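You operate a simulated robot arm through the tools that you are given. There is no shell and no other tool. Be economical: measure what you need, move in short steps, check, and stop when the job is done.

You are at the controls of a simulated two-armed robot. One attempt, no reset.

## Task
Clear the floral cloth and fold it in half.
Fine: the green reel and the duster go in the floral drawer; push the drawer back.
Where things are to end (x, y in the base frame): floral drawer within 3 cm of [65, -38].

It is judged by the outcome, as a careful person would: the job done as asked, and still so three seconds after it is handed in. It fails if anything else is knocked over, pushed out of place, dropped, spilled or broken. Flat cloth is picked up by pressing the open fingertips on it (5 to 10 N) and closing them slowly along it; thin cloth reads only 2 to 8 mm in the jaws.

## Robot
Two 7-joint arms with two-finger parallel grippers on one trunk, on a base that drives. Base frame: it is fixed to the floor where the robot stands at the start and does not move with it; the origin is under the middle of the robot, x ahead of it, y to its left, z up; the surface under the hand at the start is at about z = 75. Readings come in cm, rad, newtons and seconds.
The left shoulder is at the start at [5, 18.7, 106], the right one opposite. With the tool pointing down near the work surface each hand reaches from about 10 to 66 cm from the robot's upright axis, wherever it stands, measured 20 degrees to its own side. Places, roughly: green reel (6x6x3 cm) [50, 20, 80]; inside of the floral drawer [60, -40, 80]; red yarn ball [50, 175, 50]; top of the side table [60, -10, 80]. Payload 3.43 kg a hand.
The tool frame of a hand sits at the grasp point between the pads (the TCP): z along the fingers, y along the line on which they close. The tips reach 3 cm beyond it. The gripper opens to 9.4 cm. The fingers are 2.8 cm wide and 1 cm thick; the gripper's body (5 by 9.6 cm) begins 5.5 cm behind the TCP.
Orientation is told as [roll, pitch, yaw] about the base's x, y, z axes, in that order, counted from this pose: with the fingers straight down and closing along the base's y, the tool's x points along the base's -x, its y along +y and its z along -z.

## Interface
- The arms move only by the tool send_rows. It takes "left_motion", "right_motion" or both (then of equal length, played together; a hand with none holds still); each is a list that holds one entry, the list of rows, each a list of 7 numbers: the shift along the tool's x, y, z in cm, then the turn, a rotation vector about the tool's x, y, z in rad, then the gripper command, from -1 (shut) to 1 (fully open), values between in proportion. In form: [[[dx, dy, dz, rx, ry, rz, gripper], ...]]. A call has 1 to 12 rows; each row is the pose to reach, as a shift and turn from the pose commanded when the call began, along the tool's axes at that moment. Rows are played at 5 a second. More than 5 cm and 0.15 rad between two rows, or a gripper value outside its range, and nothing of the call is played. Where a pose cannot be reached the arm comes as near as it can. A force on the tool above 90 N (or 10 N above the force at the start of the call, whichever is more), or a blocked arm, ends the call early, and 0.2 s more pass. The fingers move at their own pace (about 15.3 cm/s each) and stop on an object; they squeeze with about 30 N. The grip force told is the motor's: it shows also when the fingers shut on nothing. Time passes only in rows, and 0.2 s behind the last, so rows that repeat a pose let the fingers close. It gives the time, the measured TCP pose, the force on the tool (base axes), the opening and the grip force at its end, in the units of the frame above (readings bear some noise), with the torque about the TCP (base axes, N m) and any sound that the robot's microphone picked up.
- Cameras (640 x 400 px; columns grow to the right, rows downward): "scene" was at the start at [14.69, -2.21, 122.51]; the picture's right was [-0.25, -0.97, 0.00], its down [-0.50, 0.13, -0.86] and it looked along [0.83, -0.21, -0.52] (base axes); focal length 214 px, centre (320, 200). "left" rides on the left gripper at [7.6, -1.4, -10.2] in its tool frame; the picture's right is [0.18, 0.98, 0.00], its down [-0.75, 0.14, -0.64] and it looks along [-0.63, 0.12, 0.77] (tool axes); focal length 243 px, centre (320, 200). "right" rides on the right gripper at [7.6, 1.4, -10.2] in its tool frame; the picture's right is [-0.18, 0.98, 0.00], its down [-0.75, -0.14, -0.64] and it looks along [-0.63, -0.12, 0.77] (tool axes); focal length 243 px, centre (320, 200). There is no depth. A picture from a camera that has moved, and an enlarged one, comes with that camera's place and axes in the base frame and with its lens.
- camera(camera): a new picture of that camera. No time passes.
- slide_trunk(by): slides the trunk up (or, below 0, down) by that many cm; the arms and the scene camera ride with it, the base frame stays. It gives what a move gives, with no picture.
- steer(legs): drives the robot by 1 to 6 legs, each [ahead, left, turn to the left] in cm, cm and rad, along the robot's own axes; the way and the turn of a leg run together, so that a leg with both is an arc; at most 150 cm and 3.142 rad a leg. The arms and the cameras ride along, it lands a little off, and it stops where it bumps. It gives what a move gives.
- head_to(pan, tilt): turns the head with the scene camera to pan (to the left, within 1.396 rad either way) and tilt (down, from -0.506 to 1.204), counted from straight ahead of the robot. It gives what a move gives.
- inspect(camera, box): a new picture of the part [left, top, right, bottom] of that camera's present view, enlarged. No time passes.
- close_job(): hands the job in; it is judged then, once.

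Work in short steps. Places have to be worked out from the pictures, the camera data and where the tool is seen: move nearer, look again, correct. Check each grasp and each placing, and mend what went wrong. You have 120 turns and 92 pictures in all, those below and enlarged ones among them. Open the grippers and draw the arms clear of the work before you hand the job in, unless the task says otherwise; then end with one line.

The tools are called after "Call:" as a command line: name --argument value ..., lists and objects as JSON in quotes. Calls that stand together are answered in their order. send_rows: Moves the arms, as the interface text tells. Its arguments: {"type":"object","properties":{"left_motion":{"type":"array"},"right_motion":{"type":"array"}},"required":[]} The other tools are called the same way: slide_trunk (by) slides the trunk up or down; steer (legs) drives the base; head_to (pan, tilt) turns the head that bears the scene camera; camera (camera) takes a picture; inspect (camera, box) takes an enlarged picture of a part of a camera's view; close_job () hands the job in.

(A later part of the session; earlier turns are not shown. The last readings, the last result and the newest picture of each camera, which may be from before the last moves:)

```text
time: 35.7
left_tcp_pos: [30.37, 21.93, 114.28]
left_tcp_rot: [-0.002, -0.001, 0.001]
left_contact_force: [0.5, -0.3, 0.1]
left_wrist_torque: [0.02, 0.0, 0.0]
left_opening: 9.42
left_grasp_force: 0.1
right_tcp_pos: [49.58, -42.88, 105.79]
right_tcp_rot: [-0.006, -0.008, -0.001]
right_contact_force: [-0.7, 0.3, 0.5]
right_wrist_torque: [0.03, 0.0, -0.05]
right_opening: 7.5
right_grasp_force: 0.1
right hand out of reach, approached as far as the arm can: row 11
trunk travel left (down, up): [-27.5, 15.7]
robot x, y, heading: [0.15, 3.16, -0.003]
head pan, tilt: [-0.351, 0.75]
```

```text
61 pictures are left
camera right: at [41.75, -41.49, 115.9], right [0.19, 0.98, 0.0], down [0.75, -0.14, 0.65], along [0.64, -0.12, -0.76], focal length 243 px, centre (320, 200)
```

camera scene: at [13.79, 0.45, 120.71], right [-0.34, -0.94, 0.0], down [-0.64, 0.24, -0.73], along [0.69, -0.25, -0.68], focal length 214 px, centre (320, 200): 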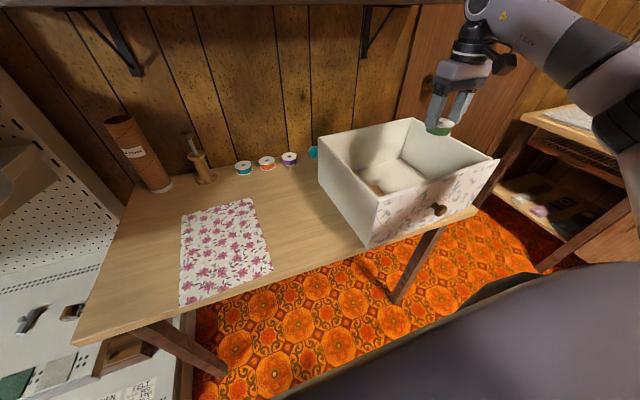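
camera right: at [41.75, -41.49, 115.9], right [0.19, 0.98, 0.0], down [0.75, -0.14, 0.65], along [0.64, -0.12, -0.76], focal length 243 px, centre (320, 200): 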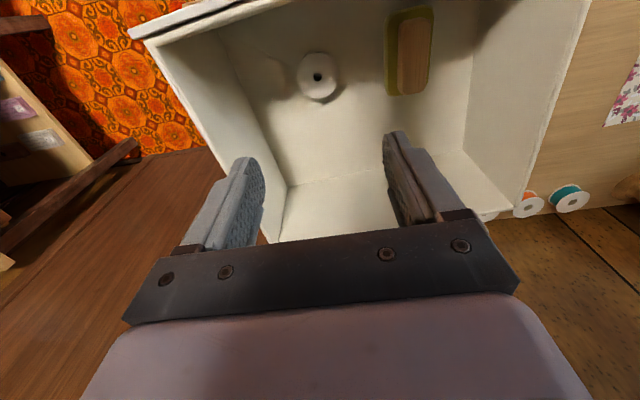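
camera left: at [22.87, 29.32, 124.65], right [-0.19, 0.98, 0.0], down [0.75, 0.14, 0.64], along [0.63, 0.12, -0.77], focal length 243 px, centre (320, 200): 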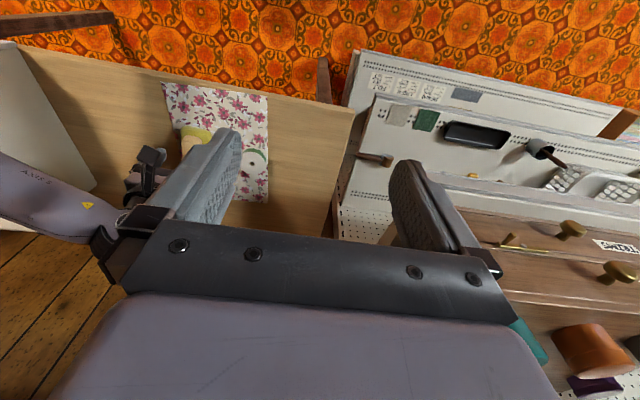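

Both items are in the drawer. I'll draw the right hand back in front of the drawer and look at the drawer to measure it.

Call:
send_rows --right_motion '[[[4.5, 0.5, 0, 0, 0, 0, 0.6], [9, 1, 0, 0, 0, 0, 0.6], [13.5, 2, 0, 0, 0, 0, 0.6], [18, 3, 0, 0, 0, 0, 0.6], [21.5, 4, 0, 0, 0, 0, 0.6]]]'

Call:
head_to --pan -0.6 --tilt 0.6

Call:
inspect --camera "scene" --box '[160, 40, 560, 290]'

Call:
camera --camera "right"

```text
time: 36.9
left_tcp_pos: [30.46, 21.97, 114.27]
left_tcp_rot: [-0.001, 0.0, 0.001]
left_contact_force: [0.1, -0.5, -0.8]
left_wrist_torque: [0.02, 0.01, 0.02]
left_opening: 9.39
left_grasp_force: 0.1
right_tcp_pos: [29.7, -38.09, 104.95]
right_tcp_rot: [-0.004, -0.006, 0.001]
right_contact_force: [-0.6, 0.7, 0.6]
right_wrist_torque: [0.02, 0.02, -0.02]
right_opening: 7.53
right_grasp_force: 0.1
right hand out of reach, approached as far as the arm can: row 5
trunk travel left (down, up): [-27.5, 15.7]
robot x, y, heading: [0.17, 3.13, -0.001]
head pan, tilt: [-0.351, 0.75]
```

```text
time: 37.6
left_tcp_pos: [30.42, 21.99, 114.33]
left_tcp_rot: [0.001, 0.0, 0.001]
left_contact_force: [-0.6, -0.8, 0.2]
left_wrist_torque: [0.0, 0.01, 0.02]
left_opening: 9.41
left_grasp_force: 0.2
right_tcp_pos: [29.67, -38.16, 105.04]
right_tcp_rot: [-0.006, -0.007, 0.0]
right_contact_force: [0.8, -0.2, -0.8]
right_wrist_torque: [0.0, 0.01, 0.03]
right_opening: 7.5
right_grasp_force: 0.0
trunk travel left (down, up): [-27.5, 15.7]
robot x, y, heading: [0.1, 3.71, 0.0]
head pan, tilt: [-0.6, 0.6]
```

```text
1.60 times, centred on (360, 165) of scene
camera zoom: at [13.26, -1.67, 122.0], right [-0.57, -0.82, 0.0], down [-0.47, 0.32, -0.82], along [0.68, -0.47, -0.57], focal length 343 px, centre (256, 256)
```

zoom: 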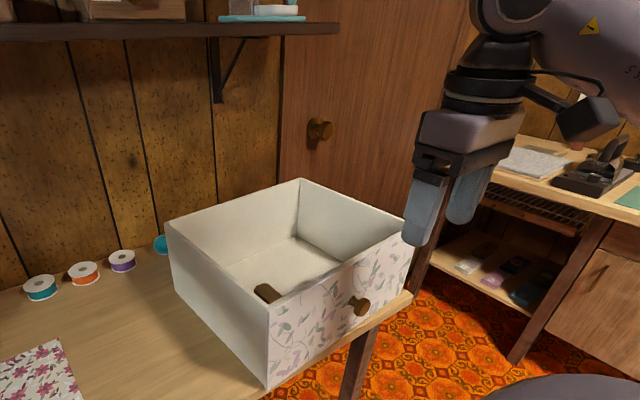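

```text
59 pictures are left
camera right: at [21.84, -36.57, 115.23], right [0.18, 0.98, 0.0], down [0.75, -0.14, 0.65], along [0.64, -0.12, -0.76], focal length 243 px, centre (320, 200)
```

right: 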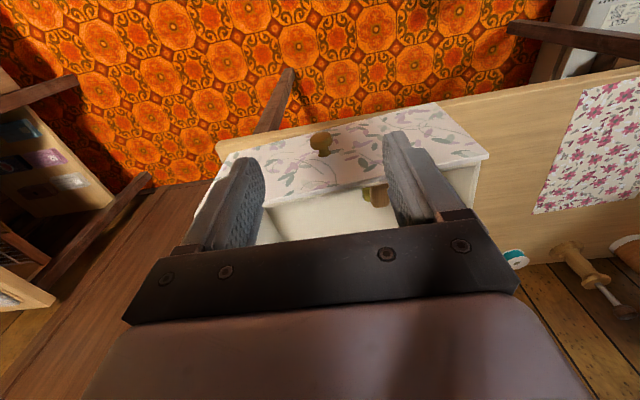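

The drawer footprint is roughly x 38.8–69.5, y −20…−54, so its centre is about [54, −38]. It needs to go back about 10 cm. First I want to see the small items behind it, so I'll raise the trunk and look over with the right wrist camera.

Call:
slide_trunk --by 15

Call:
send_rows --right_motion '[[[-4.5, 0, 0, 0, 0, 0, 0.6], [-9, 0, 0, 0, 0, 0, 0.6], [-13.5, 0, 0, 0, 0, 0, 0.6], [-18, 0, 0, 0, 0, 0, 0.6], [-22, 0, 0, 0, 0, 0, 0.6]]]'

Call:
camera --camera "right"

Call:
camera --camera "scene"

```text
time: 39.4
left_tcp_pos: [30.48, 21.89, 129.24]
left_tcp_rot: [-0.001, -0.001, 0.001]
left_contact_force: [-0.9, 0.1, 0.1]
left_wrist_torque: [-0.02, 0.0, 0.0]
left_opening: 9.41
left_grasp_force: 0.0
right_tcp_pos: [29.56, -38.05, 120.0]
right_tcp_rot: [-0.003, -0.007, -0.001]
right_contact_force: [-0.7, -0.3, 0.3]
right_wrist_torque: [-0.01, -0.01, -0.03]
right_opening: 7.5
right_grasp_force: 0.1
trunk travel left (down, up): [-42.5, 0.7]
robot x, y, heading: [0.23, 3.29, -0.001]
head pan, tilt: [-0.6, 0.6]
```

```text
time: 40.6
left_tcp_pos: [30.56, 22.0, 129.28]
left_tcp_rot: [-0.003, 0.0, 0.0]
left_contact_force: [0.1, 0.4, -0.8]
left_wrist_torque: [0.01, 0.0, -0.02]
left_opening: 9.39
left_grasp_force: 0.0
right_tcp_pos: [51.75, -38.04, 119.95]
right_tcp_rot: [-0.006, -0.007, 0.002]
right_contact_force: [0.4, 0.7, -0.3]
right_wrist_torque: [0.01, 0.03, 0.01]
right_opening: 7.5
right_grasp_force: 0.2
trunk travel left (down, up): [-42.5, 0.7]
robot x, y, heading: [0.26, 3.48, -0.003]
head pan, tilt: [-0.6, 0.6]
```

```text
58 pictures are left
camera right: at [43.98, -36.46, 130.27], right [0.18, 0.98, 0.0], down [0.75, -0.14, 0.65], along [0.64, -0.12, -0.76], focal length 243 px, centre (320, 200)
```

right: 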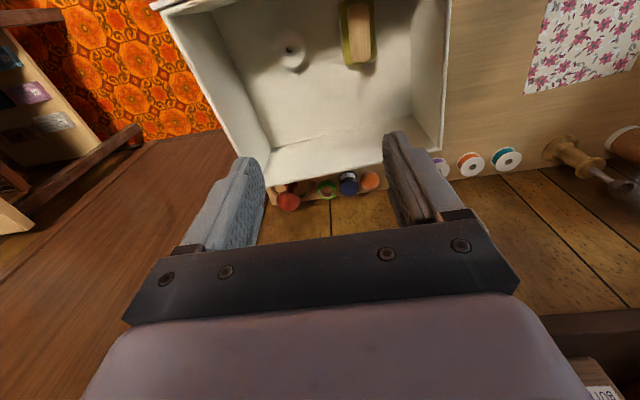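

```text
57 pictures are left
camera scene: at [13.34, -1.63, 136.99], right [-0.57, -0.82, 0.0], down [-0.47, 0.32, -0.82], along [0.68, -0.47, -0.57], focal length 214 px, centre (320, 200)
```

scene: 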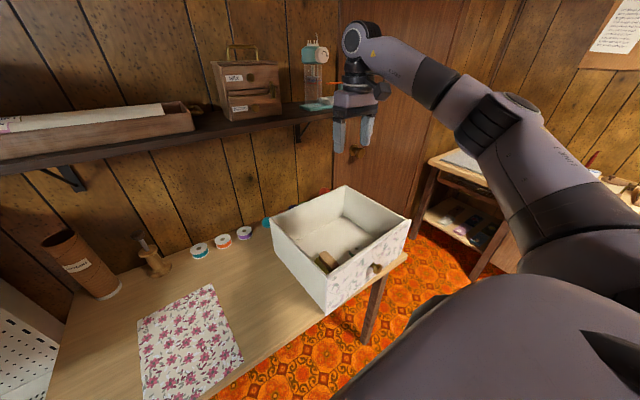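

There are small items in a row behind the drawer near the wall, so I'll zoom in to measure how close they come.

Call:
inspect --camera "right" --box '[240, 130, 460, 230]'

```text
2.91 times, centred on (350, 180) of right
camera zoom: at [43.98, -36.46, 130.27], right [0.18, 0.98, 0.0], down [0.75, -0.14, 0.65], along [0.64, -0.12, -0.76], focal length 706 px, centre (233, 258)
```

zoom: 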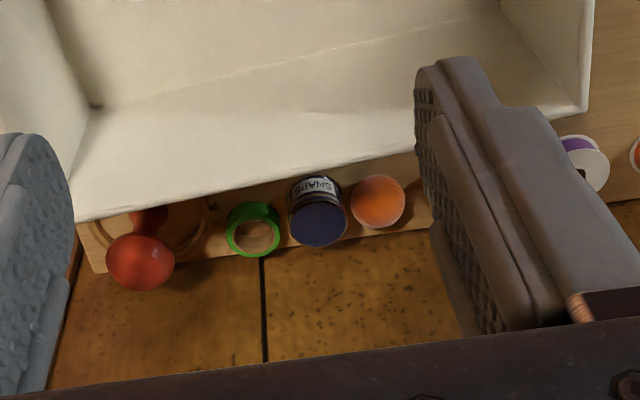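

I need the near edge of the wooden hoop, so one more zoom.

Call:
inspect --camera "right" --box '[255, 180, 335, 230]'

Call:
inspect --camera "scene" --box '[220, 160, 420, 300]'

```text
8.00 times, centred on (295, 205) of right
camera zoom: at [43.98, -36.46, 130.27], right [0.18, 0.98, 0.0], down [0.75, -0.14, 0.65], along [0.64, -0.12, -0.76], focal length 1941 px, centre (520, 160)
```

zoom: 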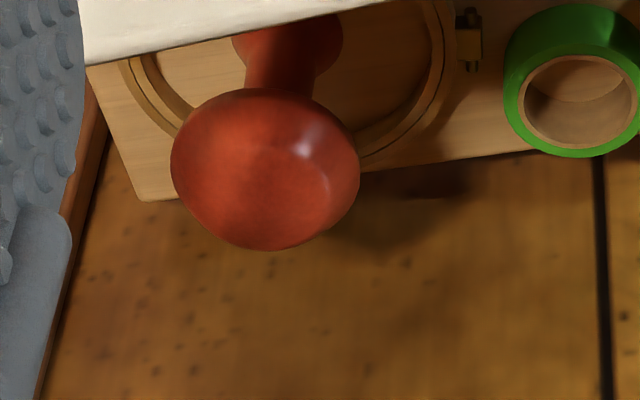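

```text
2.86 times, centred on (320, 230) of scene
camera zoom: at [13.34, -1.63, 136.99], right [-0.57, -0.82, 0.0], down [-0.47, 0.32, -0.82], along [0.68, -0.47, -0.57], focal length 613 px, centre (320, 114)
```

zoom: 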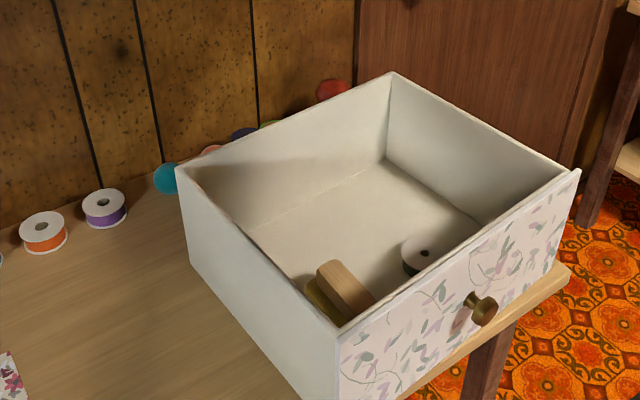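

Behind the drawer is a hoop holding a darning mushroom. Its near edge is at about x 77, so the drawer's back, now at about 68, may come to roughly 76.8. That means a push of about 8.5 cm, squared up. I'll retreat the right hand and lower the trunk, then straddle the knob with the open fingers.

Call:
send_rows --right_motion '[[[4.5, 0, 0, 0, 0, 0, 1], [9, 0, 0, 0, 0, 0, 1], [13.5, -0.5, 0, 0, 0, 0, 1], [17.5, -0.8, 0, 0, 0, 0, 1], [20.5, -0.8, 0, 0, 0, 0, 1]]]'

Call:
slide_trunk --by -15

Call:
send_rows --right_motion '[[[0, 0, 4.5, 0, 0, 0, 1], [0, 0, 9, 0, 0, 0, 1], [0, 0, 13.5, 0, 0, 0, 1], [0, 0, 18, 0, 0, 0, 1], [0, 0, 20, 0, 0, 0, 1]]]'

Call:
camera --camera "right"

Call:
inspect --camera "scene" --box '[220, 90, 520, 320]'

```text
time: 41.8
left_tcp_pos: [30.37, 21.9, 129.35]
left_tcp_rot: [0.0, -0.001, 0.0]
left_contact_force: [-0.5, 0.4, 0.6]
left_wrist_torque: [0.0, 0.02, 0.05]
left_opening: 9.39
left_grasp_force: 0.1
right_tcp_pos: [31.15, -38.77, 120.02]
right_tcp_rot: [-0.003, -0.008, 0.0]
right_contact_force: [-0.3, -0.2, -1.1]
right_wrist_torque: [0.0, 0.02, 0.0]
right_opening: 9.4
right_grasp_force: 0.0
trunk travel left (down, up): [-42.5, 0.7]
robot x, y, heading: [-0.15, 3.28, -0.0]
head pan, tilt: [-0.6, 0.6]
```

```text
time: 43.5
left_tcp_pos: [30.47, 21.96, 114.34]
left_tcp_rot: [0.0, 0.0, 0.001]
left_contact_force: [0.4, 0.4, -0.2]
left_wrist_torque: [0.0, -0.03, 0.0]
left_opening: 9.39
left_grasp_force: 0.0
right_tcp_pos: [31.13, -38.81, 105.1]
right_tcp_rot: [-0.004, -0.006, 0.001]
right_contact_force: [0.1, 0.6, -0.2]
right_wrist_torque: [0.0, -0.01, 0.02]
right_opening: 9.4
right_grasp_force: 0.1
trunk travel left (down, up): [-27.5, 15.7]
robot x, y, heading: [-0.16, 3.51, 0.001]
head pan, tilt: [-0.6, 0.6]
```

```text
time: 44.7
left_tcp_pos: [30.52, 21.99, 114.44]
left_tcp_rot: [0.001, 0.0, 0.0]
left_contact_force: [0.3, 0.2, 0.1]
left_wrist_torque: [0.01, 0.01, 0.0]
left_opening: 9.39
left_grasp_force: 0.0
right_tcp_pos: [31.33, -38.97, 85.11]
right_tcp_rot: [-0.005, -0.01, 0.001]
right_contact_force: [0.0, -0.5, 0.4]
right_wrist_torque: [-0.02, -0.04, -0.01]
right_opening: 9.42
right_grasp_force: 0.1
trunk travel left (down, up): [-27.5, 15.7]
robot x, y, heading: [0.0, 3.33, -0.001]
head pan, tilt: [-0.6, 0.6]
```

```text
53 pictures are left
camera right: at [23.52, -37.42, 95.22], right [0.18, 0.98, 0.0], down [0.75, -0.14, 0.65], along [0.64, -0.12, -0.76], focal length 243 px, centre (320, 200)
```

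right: 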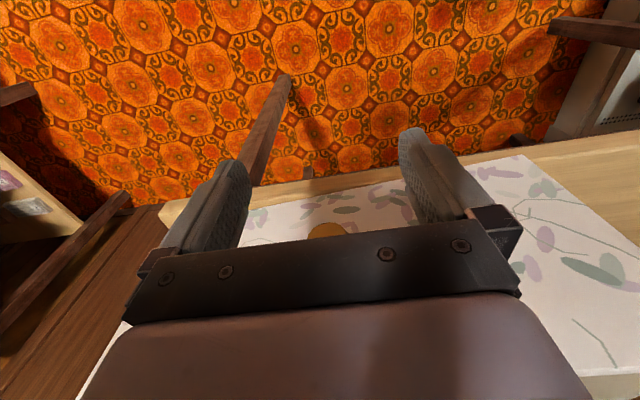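

```text
1.74 times, centred on (370, 205) of scene
camera zoom: at [13.26, -1.68, 122.01], right [-0.57, -0.82, 0.0], down [-0.47, 0.32, -0.83], along [0.68, -0.47, -0.56], focal length 373 px, centre (233, 191)
```

zoom: 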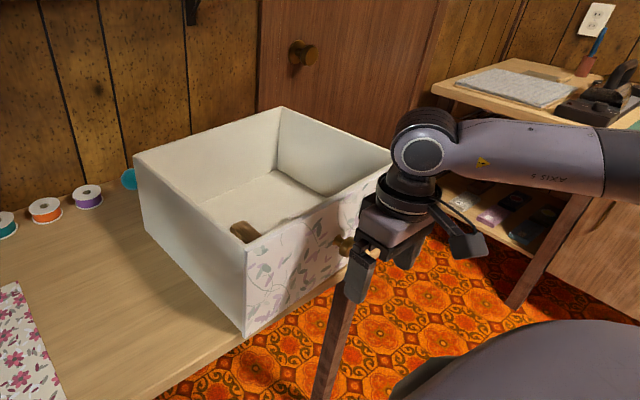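

The knob is between the fingers at y≈−39.5. I'll lower to TCP 81.8 and advance until contact.

Call:
send_rows --right_motion '[[[0, -0.3, 2, 0, 0, 0, 1], [0, -0.3, 3.3, 0, 0, 0, 1], [-2, -0.3, 3.3, 0, 0, 0, 1], [-4, -0.3, 3.3, 0, 0, 0, 1], [-5, -0.3, 3.3, 0, 0, 0, 1]]]'

Call:
inspect --camera "scene" --box '[220, 90, 520, 320]'

```text
time: 45.9
left_tcp_pos: [30.48, 21.95, 114.26]
left_tcp_rot: [-0.001, 0.0, 0.0]
left_contact_force: [0.6, 0.1, 0.0]
left_wrist_torque: [0.02, -0.01, -0.01]
left_opening: 9.39
left_grasp_force: 0.1
right_tcp_pos: [36.25, -39.24, 81.87]
right_tcp_rot: [-0.006, -0.006, -0.001]
right_contact_force: [-1.2, 0.3, -1.8]
right_wrist_torque: [-0.02, -0.1, 0.03]
right_opening: 9.41
right_grasp_force: 0.0
trunk travel left (down, up): [-27.5, 15.7]
robot x, y, heading: [0.12, 3.48, -0.006]
head pan, tilt: [-0.6, 0.6]
```

```text
1.74 times, centred on (370, 205) of scene
camera zoom: at [13.24, -1.68, 122.0], right [-0.57, -0.82, 0.0], down [-0.47, 0.32, -0.83], along [0.68, -0.47, -0.56], focal length 373 px, centre (233, 191)
```

zoom: 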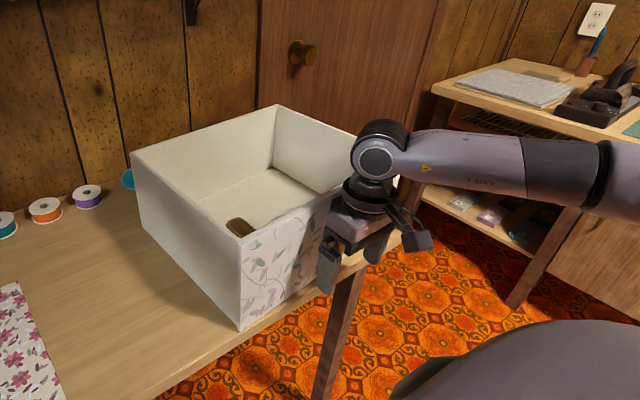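

The drawer already shifted about 1.5–2 cm, so contact came earlier than I expected. I'll look through the wrist camera.

Call:
camera --camera "right"

Call:
camera --camera "left"

Call:
inspect --camera "scene" --box '[340, 160, 460, 260]'

```text
50 pictures are left
camera right: at [28.48, -37.72, 92.0], right [0.18, 0.98, 0.0], down [0.75, -0.14, 0.65], along [0.64, -0.12, -0.76], focal length 243 px, centre (320, 200)
```

right: 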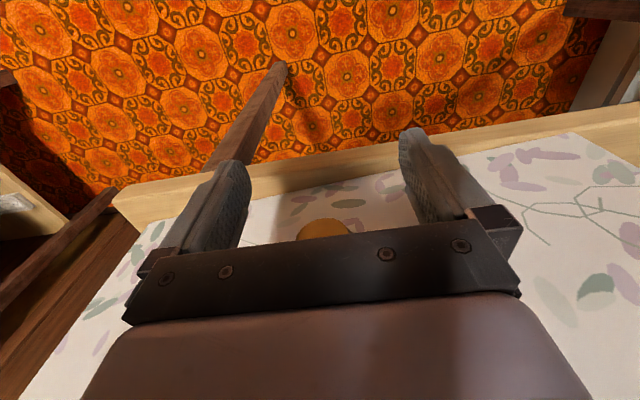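

```text
49 pictures are left
camera left: at [22.85, 20.49, 124.65], right [-0.18, 0.98, 0.0], down [0.75, 0.14, 0.64], along [0.63, 0.12, -0.77], focal length 243 px, centre (320, 200)
```

left: 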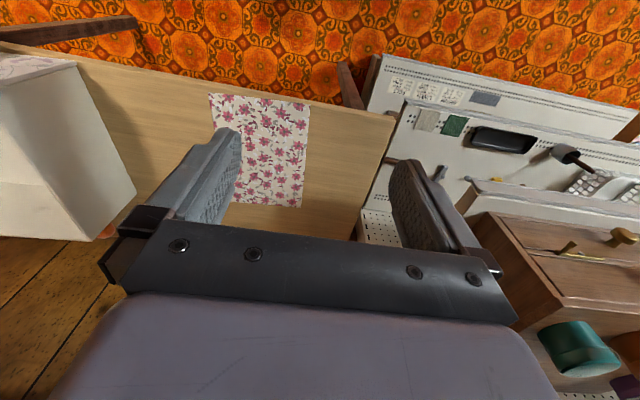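

```text
4.00 times, centred on (400, 210) of scene
camera zoom: at [13.24, -1.68, 122.0], right [-0.57, -0.82, 0.0], down [-0.47, 0.32, -0.83], along [0.68, -0.47, -0.56], focal length 858 px, centre (0, 160)
```

zoom: 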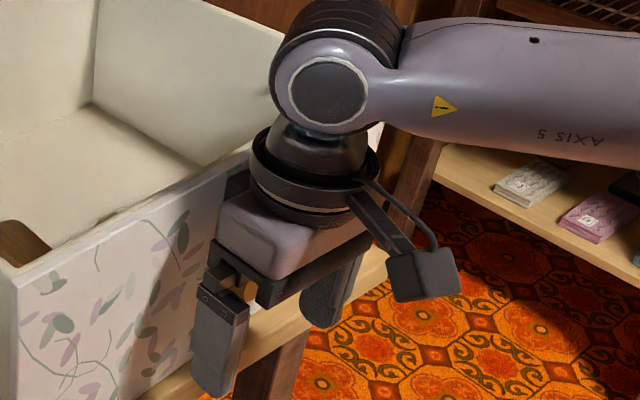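

The wrist flange is touching the panel's rim rather than the fingers. I'll back off 3 cm, tilt the hand so the fingertips lead, and use those as a two-point pusher.

Call:
send_rows --right_motion '[[[2, 0, 0, 0, 0, 0, 1], [4, 0, 0, 0, 0, 0, 1], [4, 0, 0, 0, -0.12, 0, 1], [4, 0, 0, 0, -0.24, 0, 1], [4, 0, 0, 0, -0.36, 0, 1], [4, 0, 1.5, 0, -0.36, 0, 1]]]'

Call:
inspect --camera "scene" --box '[220, 90, 520, 320]'

Call:
camera --camera "right"

```text
time: 47.3
left_tcp_pos: [30.47, 21.97, 114.18]
left_tcp_rot: [-0.001, 0.001, 0.0]
left_contact_force: [-0.3, 0.4, 0.1]
left_wrist_torque: [0.04, 0.0, 0.02]
left_opening: 9.39
left_grasp_force: 0.1
right_tcp_pos: [32.32, -39.19, 80.15]
right_tcp_rot: [-0.005, -0.368, -0.001]
right_contact_force: [0.5, 0.0, 1.2]
right_wrist_torque: [0.01, 0.04, 0.0]
right_opening: 9.43
right_grasp_force: 0.1
trunk travel left (down, up): [-27.5, 15.7]
robot x, y, heading: [0.23, 3.39, -0.001]
head pan, tilt: [-0.6, 0.6]
```

```text
1.74 times, centred on (370, 205) of scene
camera zoom: at [13.26, -1.69, 122.0], right [-0.57, -0.82, 0.0], down [-0.47, 0.32, -0.83], along [0.68, -0.47, -0.57], focal length 373 px, centre (233, 191)
```

zoom: 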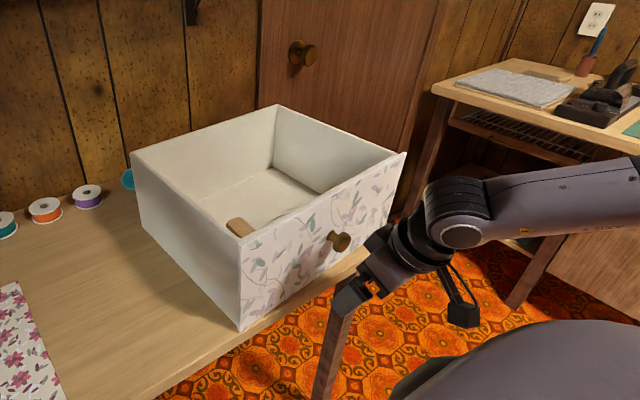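

```text
46 pictures are left
camera right: at [21.43, -37.71, 87.07], right [0.17, 0.98, 0.06], down [0.47, -0.14, 0.87], along [0.87, -0.12, -0.49], focal length 243 px, centre (320, 200)
```

right: 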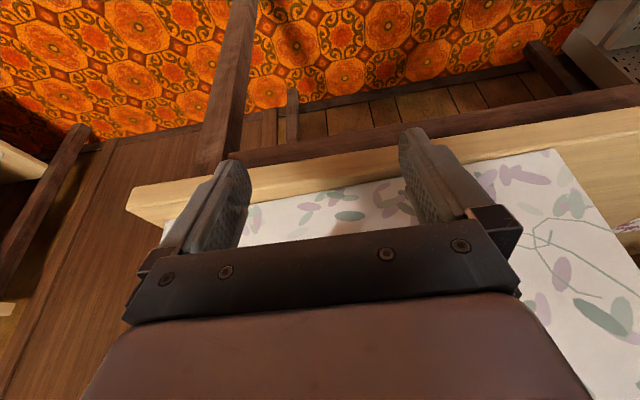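

Fingertips lead now. The drawer reads about [55, −37], yaw ≈ +0.06. I'll push forward gently, 6–7 cm past contact.

Call:
send_rows --right_motion '[[[-2.8, 0, 1.08, 0, 0, 0, 1], [-5.6, 0, 2.16, 0, 0, 0, 1], [-6.34, 0, 2.45, 0, 0, 0, 1], [-7.1, 0, 2.74, 0, 0, 0, 1], [-7.84, 0, 3.02, 0, 0, 0, 1], [-8.6, 0, 3.32, 0, 0, 0, 1], [-9.33, 0, 3.6, 0, 0, 0, 1], [-10.1, 0, 3.9, 0, 0, 0, 1], [-10.8, 0, 4.17, 0, 0, 0, 1], [-11.4, 0, 4.4, 0, 0, 0, 1], [-11.8, 0, 4.55, 0, 0, 0, 1]]]'

Call:
inspect --camera "scene" --box '[220, 90, 520, 320]'

```text
time: 49.7
left_tcp_pos: [30.52, 21.99, 114.23]
left_tcp_rot: [0.0, -0.002, -0.001]
left_contact_force: [-0.3, -0.3, -0.1]
left_wrist_torque: [-0.01, -0.01, 0.03]
left_opening: 9.41
left_grasp_force: 0.0
right_tcp_pos: [45.05, -39.17, 80.2]
right_tcp_rot: [-0.005, -0.369, 0.0]
right_contact_force: [-4.5, 1.4, 0.1]
right_wrist_torque: [0.07, 0.09, 0.24]
right_opening: 9.42
right_grasp_force: 0.0
trunk travel left (down, up): [-27.5, 15.7]
robot x, y, heading: [0.05, 3.09, 0.0]
head pan, tilt: [-0.6, 0.6]
```

```text
1.74 times, centred on (370, 205) of scene
camera zoom: at [13.21, -1.67, 122.01], right [-0.57, -0.82, 0.0], down [-0.47, 0.32, -0.83], along [0.68, -0.47, -0.56], focal length 373 px, centre (233, 191)
```

zoom: 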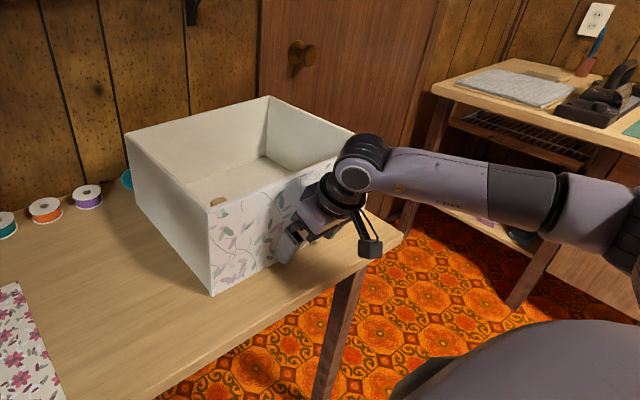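

Contact was made; the front is now at about x 47.4, so the centre is near 61 and it looks square. Before the last 2 cm I'll retreat and check the gap to the hoop from above.

Call:
send_rows --right_motion '[[[3.73, 0, -1.44, 0, 0, 0, 1], [5.6, 0, -2.16, 0, 0, 0, 1], [3.98, 0, -6.36, 0, 0, 0, 1], [2.36, 0, -10.56, 0, 0, 0, 1], [0.74, 0, -14.76, 0, 0.12, 0, 1], [-0.88, 0, -18.96, 0, 0.24, 0, 1], [-2.5, 0, -23.16, 0, 0.36, 0, 1], [-6.7, 0, -21.54, 0, 0.36, 0, 1], [-10.9, 0, -19.92, 0, 0.36, 0, 1], [-15.1, 0, -18.3, 0, 0.36, 0, 1]]]'

Call:
slide_trunk --by 15.5

Call:
inspect --camera "right" --box '[200, 100, 460, 230]'

Call:
camera --camera "scene"

```text
time: 51.9
left_tcp_pos: [30.45, 21.92, 114.19]
left_tcp_rot: [-0.003, -0.001, -0.001]
left_contact_force: [0.7, 0.6, -0.4]
left_wrist_torque: [0.02, -0.01, -0.01]
left_opening: 9.4
left_grasp_force: 0.0
right_tcp_pos: [52.64, -39.04, 102.81]
right_tcp_rot: [-0.008, -0.006, 0.003]
right_contact_force: [0.3, -0.9, -0.1]
right_wrist_torque: [0.0, -0.01, 0.03]
right_opening: 9.39
right_grasp_force: 0.1
trunk travel left (down, up): [-27.5, 15.7]
robot x, y, heading: [-0.26, 3.02, 0.001]
head pan, tilt: [-0.6, 0.6]
```

```text
time: 53.7
left_tcp_pos: [30.55, 21.9, 129.72]
left_tcp_rot: [0.0, 0.0, 0.0]
left_contact_force: [0.0, 0.3, -0.4]
left_wrist_torque: [-0.02, -0.01, -0.02]
left_opening: 9.4
left_grasp_force: 0.0
right_tcp_pos: [52.54, -39.05, 118.24]
right_tcp_rot: [-0.007, -0.008, -0.001]
right_contact_force: [-0.7, -0.5, 0.5]
right_wrist_torque: [0.0, -0.01, 0.02]
right_opening: 9.39
right_grasp_force: 0.2
trunk travel left (down, up): [-43.0, 0.2]
robot x, y, heading: [0.02, 2.86, 0.002]
head pan, tilt: [-0.6, 0.6]
```

```text
2.46 times, centred on (330, 165) of right
camera zoom: at [44.76, -37.61, 128.4], right [0.18, 0.98, 0.0], down [0.75, -0.14, 0.65], along [0.64, -0.12, -0.76], focal length 597 px, centre (295, 286)
```

zoom: 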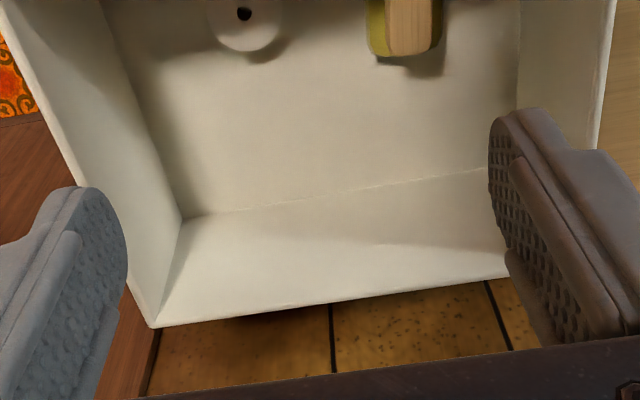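

```text
43 pictures are left
camera scene: at [13.26, -1.68, 137.5], right [-0.57, -0.82, 0.0], down [-0.47, 0.32, -0.83], along [0.68, -0.47, -0.57], focal length 214 px, centre (320, 200)
```

scene: 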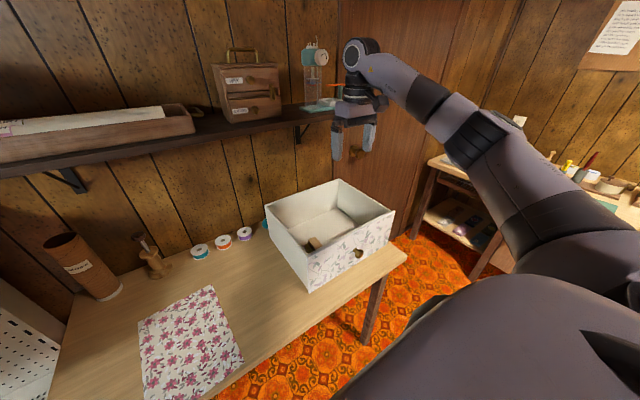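

From above the back rim reads about x 76.7, so the centre is near 62. I'll compare the red mushroom's position with the earlier view.

Call:
inspect --camera "scene" --box '[220, 160, 420, 300]'

```text
2.86 times, centred on (320, 230) of scene
camera zoom: at [13.26, -1.68, 137.5], right [-0.57, -0.82, 0.0], down [-0.47, 0.32, -0.83], along [0.68, -0.47, -0.57], focal length 613 px, centre (320, 114)
```

zoom: 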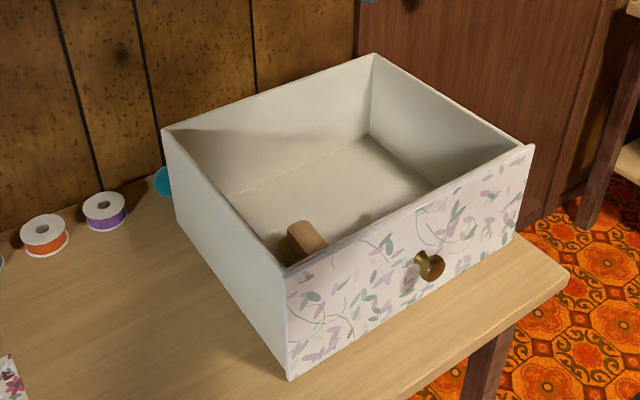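

Measured precisely: front 47.6, back 76.0, centre ≈ [61.8, −38.1], yaw ≈ 0. I'll nudge it about 1.4 cm more, angled slightly so the right rear corner stays clear of the hoop. First I'll go back into pushing pose.

Call:
slide_trunk --by -15.5

Call:
send_rows --right_motion '[[[4.8, 0, 0, 0, 0, 0, 1], [9.6, 0, 0, 0, 0, 0, 1], [13.5, 0.3, 0, 0, 0, 0, 1], [13.5, 0.3, 4.5, 0, -0.12, 0.02, 1], [13.5, 0.3, 9, 0, -0.24, 0.04, 1], [13.5, 0.3, 13.5, 0.007, -0.36, 0.04, 1], [13.5, 0.3, 18, 0.007, -0.36, 0.04, 1], [13.5, 0.3, 22.6, 0.007, -0.36, 0.04, 1], [13.5, 0.3, 22.6, 0.007, -0.36, 0.04, 1]]]'

Call:
inspect --camera "scene" --box '[220, 90, 520, 320]'

```text
time: 55.5
left_tcp_pos: [30.39, 21.89, 114.26]
left_tcp_rot: [-0.001, 0.0, -0.001]
left_contact_force: [-0.1, -0.8, -0.8]
left_wrist_torque: [0.02, -0.01, 0.0]
left_opening: 9.4
left_grasp_force: 0.2
right_tcp_pos: [52.49, -39.09, 102.7]
right_tcp_rot: [-0.005, -0.008, 0.0]
right_contact_force: [-0.5, 0.1, -0.5]
right_wrist_torque: [0.01, -0.03, 0.0]
right_opening: 9.42
right_grasp_force: 0.0
trunk travel left (down, up): [-27.5, 15.7]
robot x, y, heading: [0.12, 3.37, -0.002]
head pan, tilt: [-0.6, 0.6]
```

```text
time: 57.5
left_tcp_pos: [30.4, 21.98, 114.14]
left_tcp_rot: [0.0, 0.0, -0.001]
left_contact_force: [0.2, -1.2, -0.8]
left_wrist_torque: [0.01, -0.01, -0.01]
left_opening: 9.39
left_grasp_force: 0.0
right_tcp_pos: [39.09, -38.98, 79.91]
right_tcp_rot: [-0.005, -0.369, -0.039]
right_contact_force: [-0.8, 0.7, 0.9]
right_wrist_torque: [0.01, 0.02, 0.01]
right_opening: 9.42
right_grasp_force: 0.2
trunk travel left (down, up): [-27.5, 15.7]
robot x, y, heading: [0.07, 3.16, -0.004]
head pan, tilt: [-0.6, 0.6]
```

```text
1.74 times, centred on (370, 205) of scene
camera zoom: at [13.25, -1.68, 122.01], right [-0.57, -0.82, 0.0], down [-0.47, 0.32, -0.83], along [0.68, -0.47, -0.56], focal length 373 px, centre (233, 191)
```

zoom: 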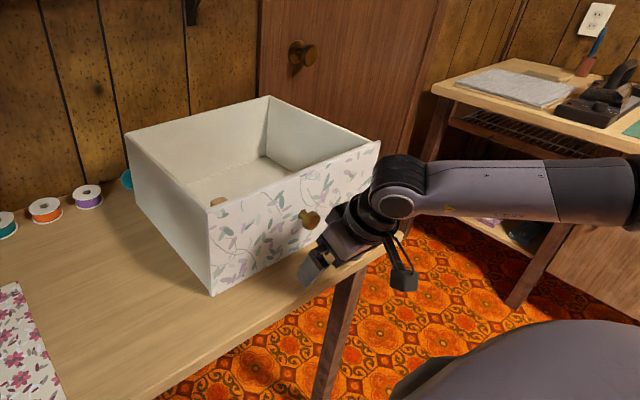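

Pose is good. Pushing forward to TCP x≈46.5, slowly at the end.

Call:
send_rows --right_motion '[[[-2.6, 0.11, 1.0, 0, 0, 0, 1], [-4.7, 0.19, 1.82, 0, 0, 0, 1], [-5.3, 0.22, 2.05, 0, 0, 0, 1], [-5.9, 0.24, 2.28, 0, 0, 0, 1], [-6.3, 0.26, 2.44, 0, 0, 0, 1], [-6.6, 0.27, 2.56, 0, 0, 0, 1], [-6.9, 0.28, 2.67, 0, 0, 0, 1], [-6.9, 0.28, 2.67, 0, 0, 0, 1]]]'

Call:
send_rows --right_motion '[[[3.73, 0, -1.44, 0, 0, 0, 1], [6.5, 0, -2.5, 0, 0, 0, 1], [4.88, 0, -6.7, 0, 0.1, 0, 1], [3.26, 0, -10.9, 0, 0.24, 0, 1], [1.64, 0, -15.1, 0, 0.36, 0, 1], [0.02, 0, -19.3, 0, 0.36, -0.04, 1], [-1.6, 0, -23.5, 0, 0.36, -0.04, 1]]]'

Call:
inspect --camera "scene" --box '[220, 90, 520, 320]'

```text
time: 59.3
left_tcp_pos: [30.45, 21.9, 114.33]
left_tcp_rot: [-0.002, -0.001, 0.0]
left_contact_force: [-0.3, 0.5, 0.0]
left_wrist_torque: [-0.04, -0.01, 0.0]
left_opening: 9.41
left_grasp_force: 0.2
right_tcp_pos: [46.39, -38.91, 79.9]
right_tcp_rot: [-0.004, -0.367, -0.039]
right_contact_force: [-9.7, 1.8, 2.2]
right_wrist_torque: [0.23, 0.2, 0.55]
right_opening: 9.42
right_grasp_force: 0.1
trunk travel left (down, up): [-27.5, 15.7]
robot x, y, heading: [-0.05, 3.33, -0.003]
head pan, tilt: [-0.6, 0.6]
```

```text
time: 60.9
left_tcp_pos: [30.35, 22.13, 114.34]
left_tcp_rot: [-0.001, -0.002, 0.001]
left_contact_force: [0.9, 0.2, 0.2]
left_wrist_torque: [-0.02, -0.02, -0.02]
left_opening: 9.41
left_grasp_force: 0.1
right_tcp_pos: [39.51, -38.45, 102.54]
right_tcp_rot: [-0.012, -0.005, -0.003]
right_contact_force: [-0.4, 0.5, 0.2]
right_wrist_torque: [0.02, -0.04, -0.01]
right_opening: 9.39
right_grasp_force: 0.1
trunk travel left (down, up): [-27.5, 15.7]
robot x, y, heading: [0.22, 3.27, -0.003]
head pan, tilt: [-0.6, 0.6]
```

```text
1.74 times, centred on (370, 205) of scene
camera zoom: at [13.16, -1.58, 122.03], right [-0.57, -0.82, 0.0], down [-0.46, 0.32, -0.83], along [0.68, -0.47, -0.56], focal length 373 px, centre (233, 191)
```

zoom: 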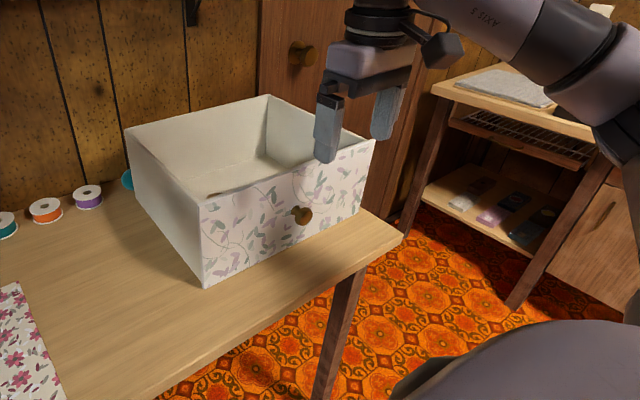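

Drawer centre is now about [63.1, −38] and the hand is clear. For the fold I'll drive 8 cm ahead and 9 cm left, so both hands are centred on the cloth and can reach its far edge.

Call:
steer --legs '[[0, 9, 0], [8, 0, 0]]'

Call:
head_to --pan 0.0 --tilt 0.85

Call:
camera --camera "scene"

```text
time: 63.0
left_tcp_pos: [38.43, 30.91, 114.3]
left_tcp_rot: [0.001, 0.0, 0.001]
left_contact_force: [-0.5, 0.3, -0.7]
left_wrist_torque: [0.0, 0.05, 0.01]
left_opening: 9.4
left_grasp_force: 0.1
right_tcp_pos: [47.72, -29.65, 102.47]
right_tcp_rot: [-0.013, -0.005, -0.001]
right_contact_force: [0.9, -0.9, -0.2]
right_wrist_torque: [0.01, 0.06, 0.0]
right_opening: 9.38
right_grasp_force: 0.2
trunk travel left (down, up): [-27.5, 15.7]
robot x, y, heading: [8.17, 12.6, -0.004]
head pan, tilt: [-0.6, 0.6]
```

```text
time: 64.0
left_tcp_pos: [38.43, 30.92, 114.37]
left_tcp_rot: [0.0, 0.001, 0.001]
left_contact_force: [-0.2, 0.8, 0.2]
left_wrist_torque: [-0.02, -0.01, 0.01]
left_opening: 9.4
left_grasp_force: 0.0
right_tcp_pos: [47.57, -29.56, 102.5]
right_tcp_rot: [-0.011, -0.007, -0.001]
right_contact_force: [-0.2, 0.5, 0.1]
right_wrist_torque: [0.0, 0.01, 0.02]
right_opening: 9.39
right_grasp_force: 0.0
trunk travel left (down, up): [-27.5, 15.7]
robot x, y, heading: [7.95, 12.43, -0.006]
head pan, tilt: [0.0, 0.85]
```

```text
39 pictures are left
camera scene: at [21.73, 12.32, 119.92], right [0.0, -1.0, 0.0], down [-0.75, 0.0, -0.66], along [0.66, 0.0, -0.75], focal length 214 px, centre (320, 200)
```

scene: 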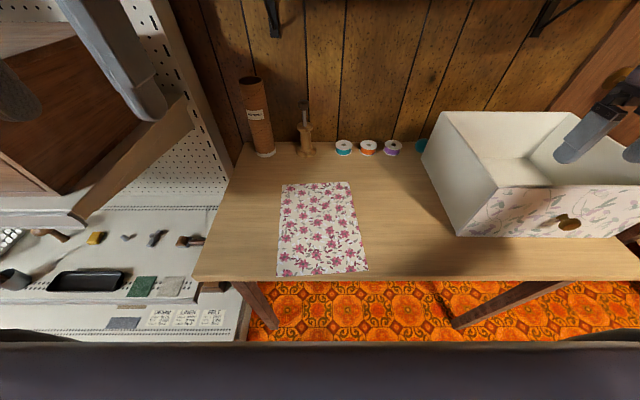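

In this head-on view the cloth corners are at about: far [67.3, 23.9] and [68.2, 3.3], near [39.8, 21.5] and [40.7, 2.0]. I'll pinch the far-edge corners and fold toward the robot. I'll drive 4 cm more ahead for reach, then bring the hands in.

Call:
steer --legs '[[4, 0, 0]]'

Call:
send_rows --right_motion '[[[0, 4.5, 0, 0, 0, 0, 1], [0, 9, 0, 0, 0, 0, 1], [0, 13.5, 0, 0, 0, 0, 1], [0, 18, 0, 0, 0, 0, 0.5], [0, 22.5, 0, 0, 0, 0, 0], [0, 27, 0, 0, 0, 0, -0.36], [-3, 30, 2, 0, 0, 0, -0.36], [-6, 32.5, 4, 0, 0, 0, -0.36], [-9, 34.5, 7, 0, 0, 0, -0.36], [-12.5, 35.7, 9, 0, 0, 0, -0.36], [-16.5, 35.7, 11, 0, 0, 0, -0.36]]]' --left_motion '[[[-2, 0, 2, 0, 0, 0, 1], [-4, 0, 5, 0, 0, 0, 0.5], [-6, 0, 8, 0, 0, 0, 0], [-8, 0, 11, 0, 0, 0, -0.36], [-10, -2, 14, 0, 0, 0, -0.36], [-13, -4, 17, 0, 0, 0, -0.36], [-16, -6, 20, 0, 0, 0, -0.36], [-19, -8, 22, 0, 0, 0, -0.36], [-22, -9.9, 23, 0, 0, 0, -0.36], [-24, -9.9, 23.5, 0, 0, 0, -0.36], [-25, -9.9, 23.5, 0, 0, 0, -0.36]]]'

Call:
camera --camera "scene"

```text
time: 64.9
left_tcp_pos: [42.38, 30.87, 114.32]
left_tcp_rot: [-0.001, 0.0, 0.0]
left_contact_force: [0.2, 0.5, -0.9]
left_wrist_torque: [0.02, -0.02, 0.03]
left_opening: 9.43
left_grasp_force: 0.0
right_tcp_pos: [51.74, -29.51, 102.47]
right_tcp_rot: [-0.013, -0.007, -0.001]
right_contact_force: [-0.5, 0.0, -0.1]
right_wrist_torque: [0.0, 0.0, -0.01]
right_opening: 9.38
right_grasp_force: 0.0
trunk travel left (down, up): [-27.5, 15.7]
robot x, y, heading: [12.01, 12.37, 0.004]
head pan, tilt: [0.0, 0.85]
```

```text
time: 67.3
left_tcp_pos: [67.57, 21.07, 90.79]
left_tcp_rot: [0.001, -0.001, -0.002]
left_contact_force: [0.2, 0.6, 0.1]
left_wrist_torque: [0.02, -0.05, -0.02]
left_opening: 3.04
left_grasp_force: 0.1
right_tcp_pos: [68.4, 6.08, 91.19]
right_tcp_rot: [-0.012, -0.01, 0.0]
right_contact_force: [0.2, -0.5, 0.3]
right_wrist_torque: [-0.04, 0.02, -0.02]
right_opening: 3.02
right_grasp_force: 0.1
trunk travel left (down, up): [-27.5, 15.7]
robot x, y, heading: [12.03, 12.46, -0.005]
head pan, tilt: [0.0, 0.85]
```

```text
38 pictures are left
camera scene: at [25.75, 12.35, 119.91], right [0.0, -1.0, 0.0], down [-0.75, 0.0, -0.66], along [0.66, 0.0, -0.75], focal length 214 px, centre (320, 200)
```

scene: 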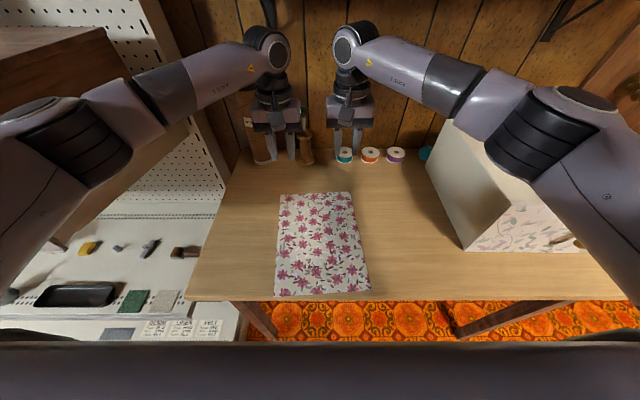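

Far edge confirmed at x≈67.3 on the left and 68.5 on the right. I'll descend to 2 cm above and view with the wrist cameras.

Call:
send_rows --left_motion '[[[0, 0, 4, 0, 0, 0, -0.36], [0, 0, 8, 0, 0, 0, -0.36], [0, 0, 10.5, 0, 0, 0, -0.36]]]' --right_motion '[[[0, 0, 4, 0, 0, 0, -0.36], [0, 0, 8, 0, 0, 0, -0.36], [0, 0, 10.9, 0, 0, 0, -0.36]]]'

Call:
camera --camera "left"

Call:
camera --camera "right"

Call:
inspect --camera "scene" --box '[240, 100, 400, 220]'

```text
time: 68.1
left_tcp_pos: [67.18, 21.12, 80.13]
left_tcp_rot: [0.0, -0.004, 0.001]
left_contact_force: [-0.3, -0.1, 0.3]
left_wrist_torque: [0.0, 0.0, 0.0]
left_opening: 2.99
left_grasp_force: 0.0
right_tcp_pos: [68.35, 5.77, 80.21]
right_tcp_rot: [-0.011, -0.006, 0.0]
right_contact_force: [-0.1, -0.1, 0.1]
right_wrist_torque: [0.02, 0.01, 0.01]
right_opening: 3.02
right_grasp_force: 0.1
trunk travel left (down, up): [-27.5, 15.7]
robot x, y, heading: [11.72, 12.28, -0.005]
head pan, tilt: [0.0, 0.85]
```

```text
37 pictures are left
camera left: at [59.78, 19.69, 90.57], right [-0.18, 0.98, 0.0], down [0.75, 0.14, 0.64], along [0.63, 0.12, -0.77], focal length 243 px, centre (320, 200)
```

left: 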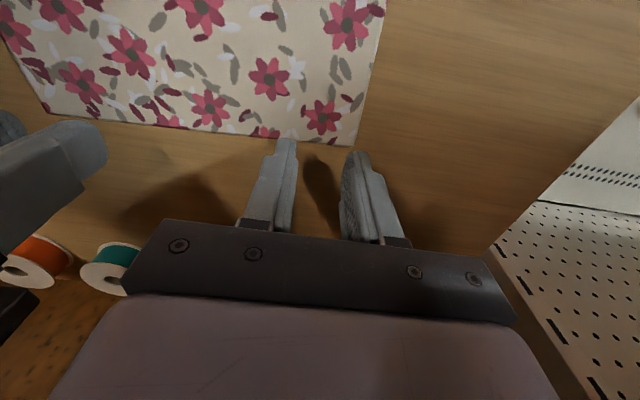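

```text
36 pictures are left
camera right: at [60.59, 7.48, 90.42], right [0.18, 0.98, -0.01], down [0.75, -0.13, 0.65], along [0.64, -0.13, -0.76], focal length 243 px, centre (320, 200)
```

right: 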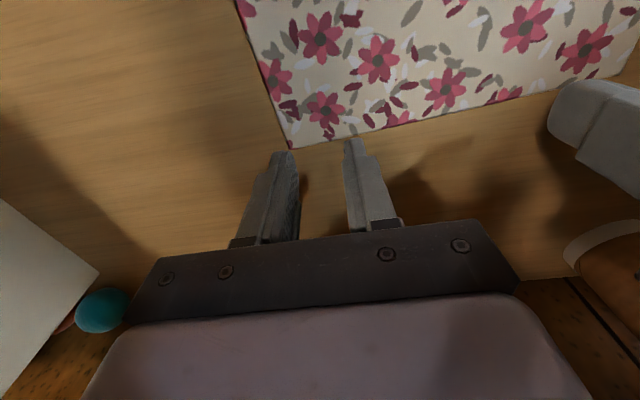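

```text
3.33 times, centred on (320, 160) of scene
camera zoom: at [25.73, 12.32, 119.92], right [0.0, -1.0, 0.0], down [-0.75, 0.0, -0.66], along [0.66, 0.0, -0.75], focal length 715 px, centre (320, 333)
```

zoom: 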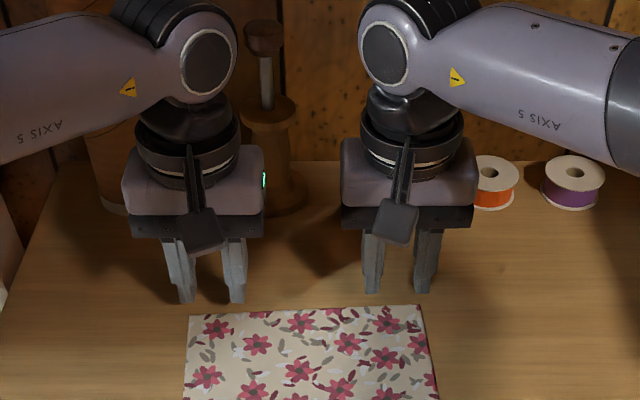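

Left is nearly right, and right needs to move 1 cm inward and slightly toward me. I'll adjust and lower toward contact.

Call:
send_rows --left_motion '[[[0.3, -0.5, 0, 0, 0, 0, -0.36], [0.3, -0.5, 1, 0, 0, 0, -0.36], [0.3, -0.5, 1.6, 0, 0, 0, -0.36], [0.3, -0.5, 1.8, 0, 0, 0, -0.36]]]' --right_motion '[[[0.8, 1, 0, 0, 0, 0, -0.36], [0.8, 1, 1, 0, 0, 0, -0.36], [0.8, 1, 1.6, 0, 0, 0, -0.36], [0.8, 1, 1.8, 0, 0, 0, -0.36]]]'

```text
time: 69.1
left_tcp_pos: [67.19, 20.6, 78.47]
left_tcp_rot: [0.001, -0.001, 0.0]
left_contact_force: [-0.4, 0.8, 0.2]
left_wrist_torque: [-0.01, 0.04, -0.02]
left_opening: 3.01
left_grasp_force: 0.1
right_tcp_pos: [67.5, 6.88, 78.45]
right_tcp_rot: [-0.01, -0.007, -0.002]
right_contact_force: [0.3, -0.3, -0.2]
right_wrist_torque: [-0.01, 0.02, -0.02]
right_opening: 3.0
right_grasp_force: 0.0
trunk travel left (down, up): [-27.5, 15.7]
robot x, y, heading: [12.14, 12.33, -0.005]
head pan, tilt: [0.0, 0.85]
```

No contact yet, so I'll creep down in small steps.

Call:
send_rows --left_motion '[[[0.2, 0, 0.15, 0, 0, 0, -0.36], [0.2, 0, 0.3, 0, 0, 0, -0.36], [0.2, 0, 0.4, 0, 0, 0, -0.36]]]' --right_motion '[[[0, 0, 0.15, 0, 0, 0, -0.36], [0, 0, 0.3, 0, 0, 0, -0.36], [0, 0, 0.4, 0, 0, 0, -0.36]]]'

```text
time: 69.9
left_tcp_pos: [66.91, 20.56, 78.05]
left_tcp_rot: [-0.001, -0.001, -0.001]
left_contact_force: [0.4, 0.3, 0.0]
left_wrist_torque: [0.0, 0.01, 0.0]
left_opening: 3.01
left_grasp_force: 0.1
right_tcp_pos: [67.6, 6.92, 78.14]
right_tcp_rot: [-0.011, -0.008, 0.0]
right_contact_force: [-0.8, -1.3, 4.3]
right_wrist_torque: [0.13, 0.06, 0.03]
right_opening: 2.99
right_grasp_force: 0.0
trunk travel left (down, up): [-27.5, 15.7]
robot x, y, heading: [12.33, 12.44, -0.006]
head pan, tilt: [0.0, 0.85]
```

Call:
send_rows --left_motion '[[[0, 0, 0.1, 0, 0, 0, -0.36], [0, 0, 0.18, 0, 0, 0, -0.36]]]' --right_motion '[[[0, 0, 0.03, 0, 0, 0, -0.36], [0, 0, 0.05, 0, 0, 0, -0.36]]]'

```text
time: 70.5
left_tcp_pos: [66.94, 20.47, 78.1]
left_tcp_rot: [-0.001, -0.003, 0.001]
left_contact_force: [1.1, 0.0, 6.8]
left_wrist_torque: [0.09, 0.05, -0.02]
left_opening: 3.0
left_grasp_force: 0.0
right_tcp_pos: [67.47, 6.91, 78.14]
right_tcp_rot: [-0.01, -0.008, -0.002]
right_contact_force: [-0.4, 0.3, 6.1]
right_wrist_torque: [0.15, 0.03, -0.02]
right_opening: 3.03
right_grasp_force: 0.1
trunk travel left (down, up): [-27.5, 15.7]
robot x, y, heading: [11.78, 12.87, -0.003]
head pan, tilt: [0.0, 0.85]
```

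Both hands press at 6–7 N. Closing slowly now.

Call:
send_rows --left_motion '[[[0, 0, 0, 0, 0, 0, -0.45], [0, 0, 0, 0, 0, 0, -0.53], [0, 0, 0, 0, 0, 0, -0.61], [0, 0, 0, 0, 0, 0, -0.69], [0, 0, 0, 0, 0, 0, -0.77], [0, 0, 0, 0, 0, 0, -0.85], [0, 0, 0, 0, 0, 0, -0.92], [0, 0, 0, 0, 0, 0, -1], [0, 0, 0, 0, 0, 0, -1], [0, 0, 0, 0, 0, 0, -1]]]' --right_motion '[[[0, 0, 0, 0, 0, 0, -0.45], [0, 0, 0, 0, 0, 0, -0.53], [0, 0, 0, 0, 0, 0, -0.61], [0, 0, 0, 0, 0, 0, -0.69], [0, 0, 0, 0, 0, 0, -0.77], [0, 0, 0, 0, 0, 0, -0.85], [0, 0, 0, 0, 0, 0, -0.92], [0, 0, 0, 0, 0, 0, -1], [0, 0, 0, 0, 0, 0, -1], [0, 0, 0, 0, 0, 0, -1]]]'

Call:
camera --camera "left"

Call:
camera --camera "right"

```text
time: 72.7
left_tcp_pos: [66.77, 20.5, 78.1]
left_tcp_rot: [-0.001, -0.004, 0.001]
left_contact_force: [0.1, -2.4, 16.0]
left_wrist_torque: [-0.06, 0.13, 0.04]
left_opening: 0.2
left_grasp_force: 29.8
right_tcp_pos: [67.43, 6.79, 78.1]
right_tcp_rot: [-0.01, -0.009, -0.001]
right_contact_force: [-0.4, 2.8, 4.8]
right_wrist_torque: [0.13, 0.06, -0.01]
right_opening: 0.16
right_grasp_force: 30.0
trunk travel left (down, up): [-27.5, 15.7]
robot x, y, heading: [12.32, 12.34, -0.006]
head pan, tilt: [0.0, 0.85]
```

```text
34 pictures are left
camera left: at [59.21, 19.07, 88.45], right [-0.18, 0.98, 0.0], down [0.75, 0.14, 0.64], along [0.63, 0.12, -0.76], focal length 243 px, centre (320, 200)
```

left: 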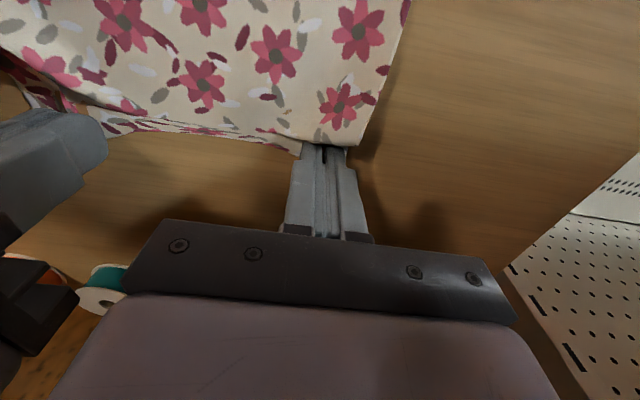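

```text
33 pictures are left
camera right: at [59.64, 8.42, 88.29], right [0.18, 0.98, -0.01], down [0.75, -0.13, 0.65], along [0.64, -0.13, -0.76], focal length 243 px, centre (320, 200)
```

right: 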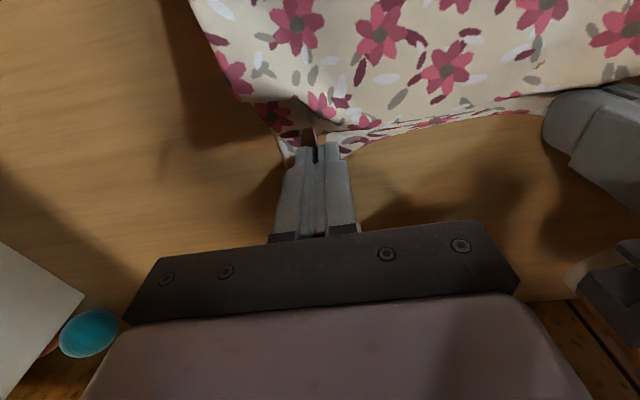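

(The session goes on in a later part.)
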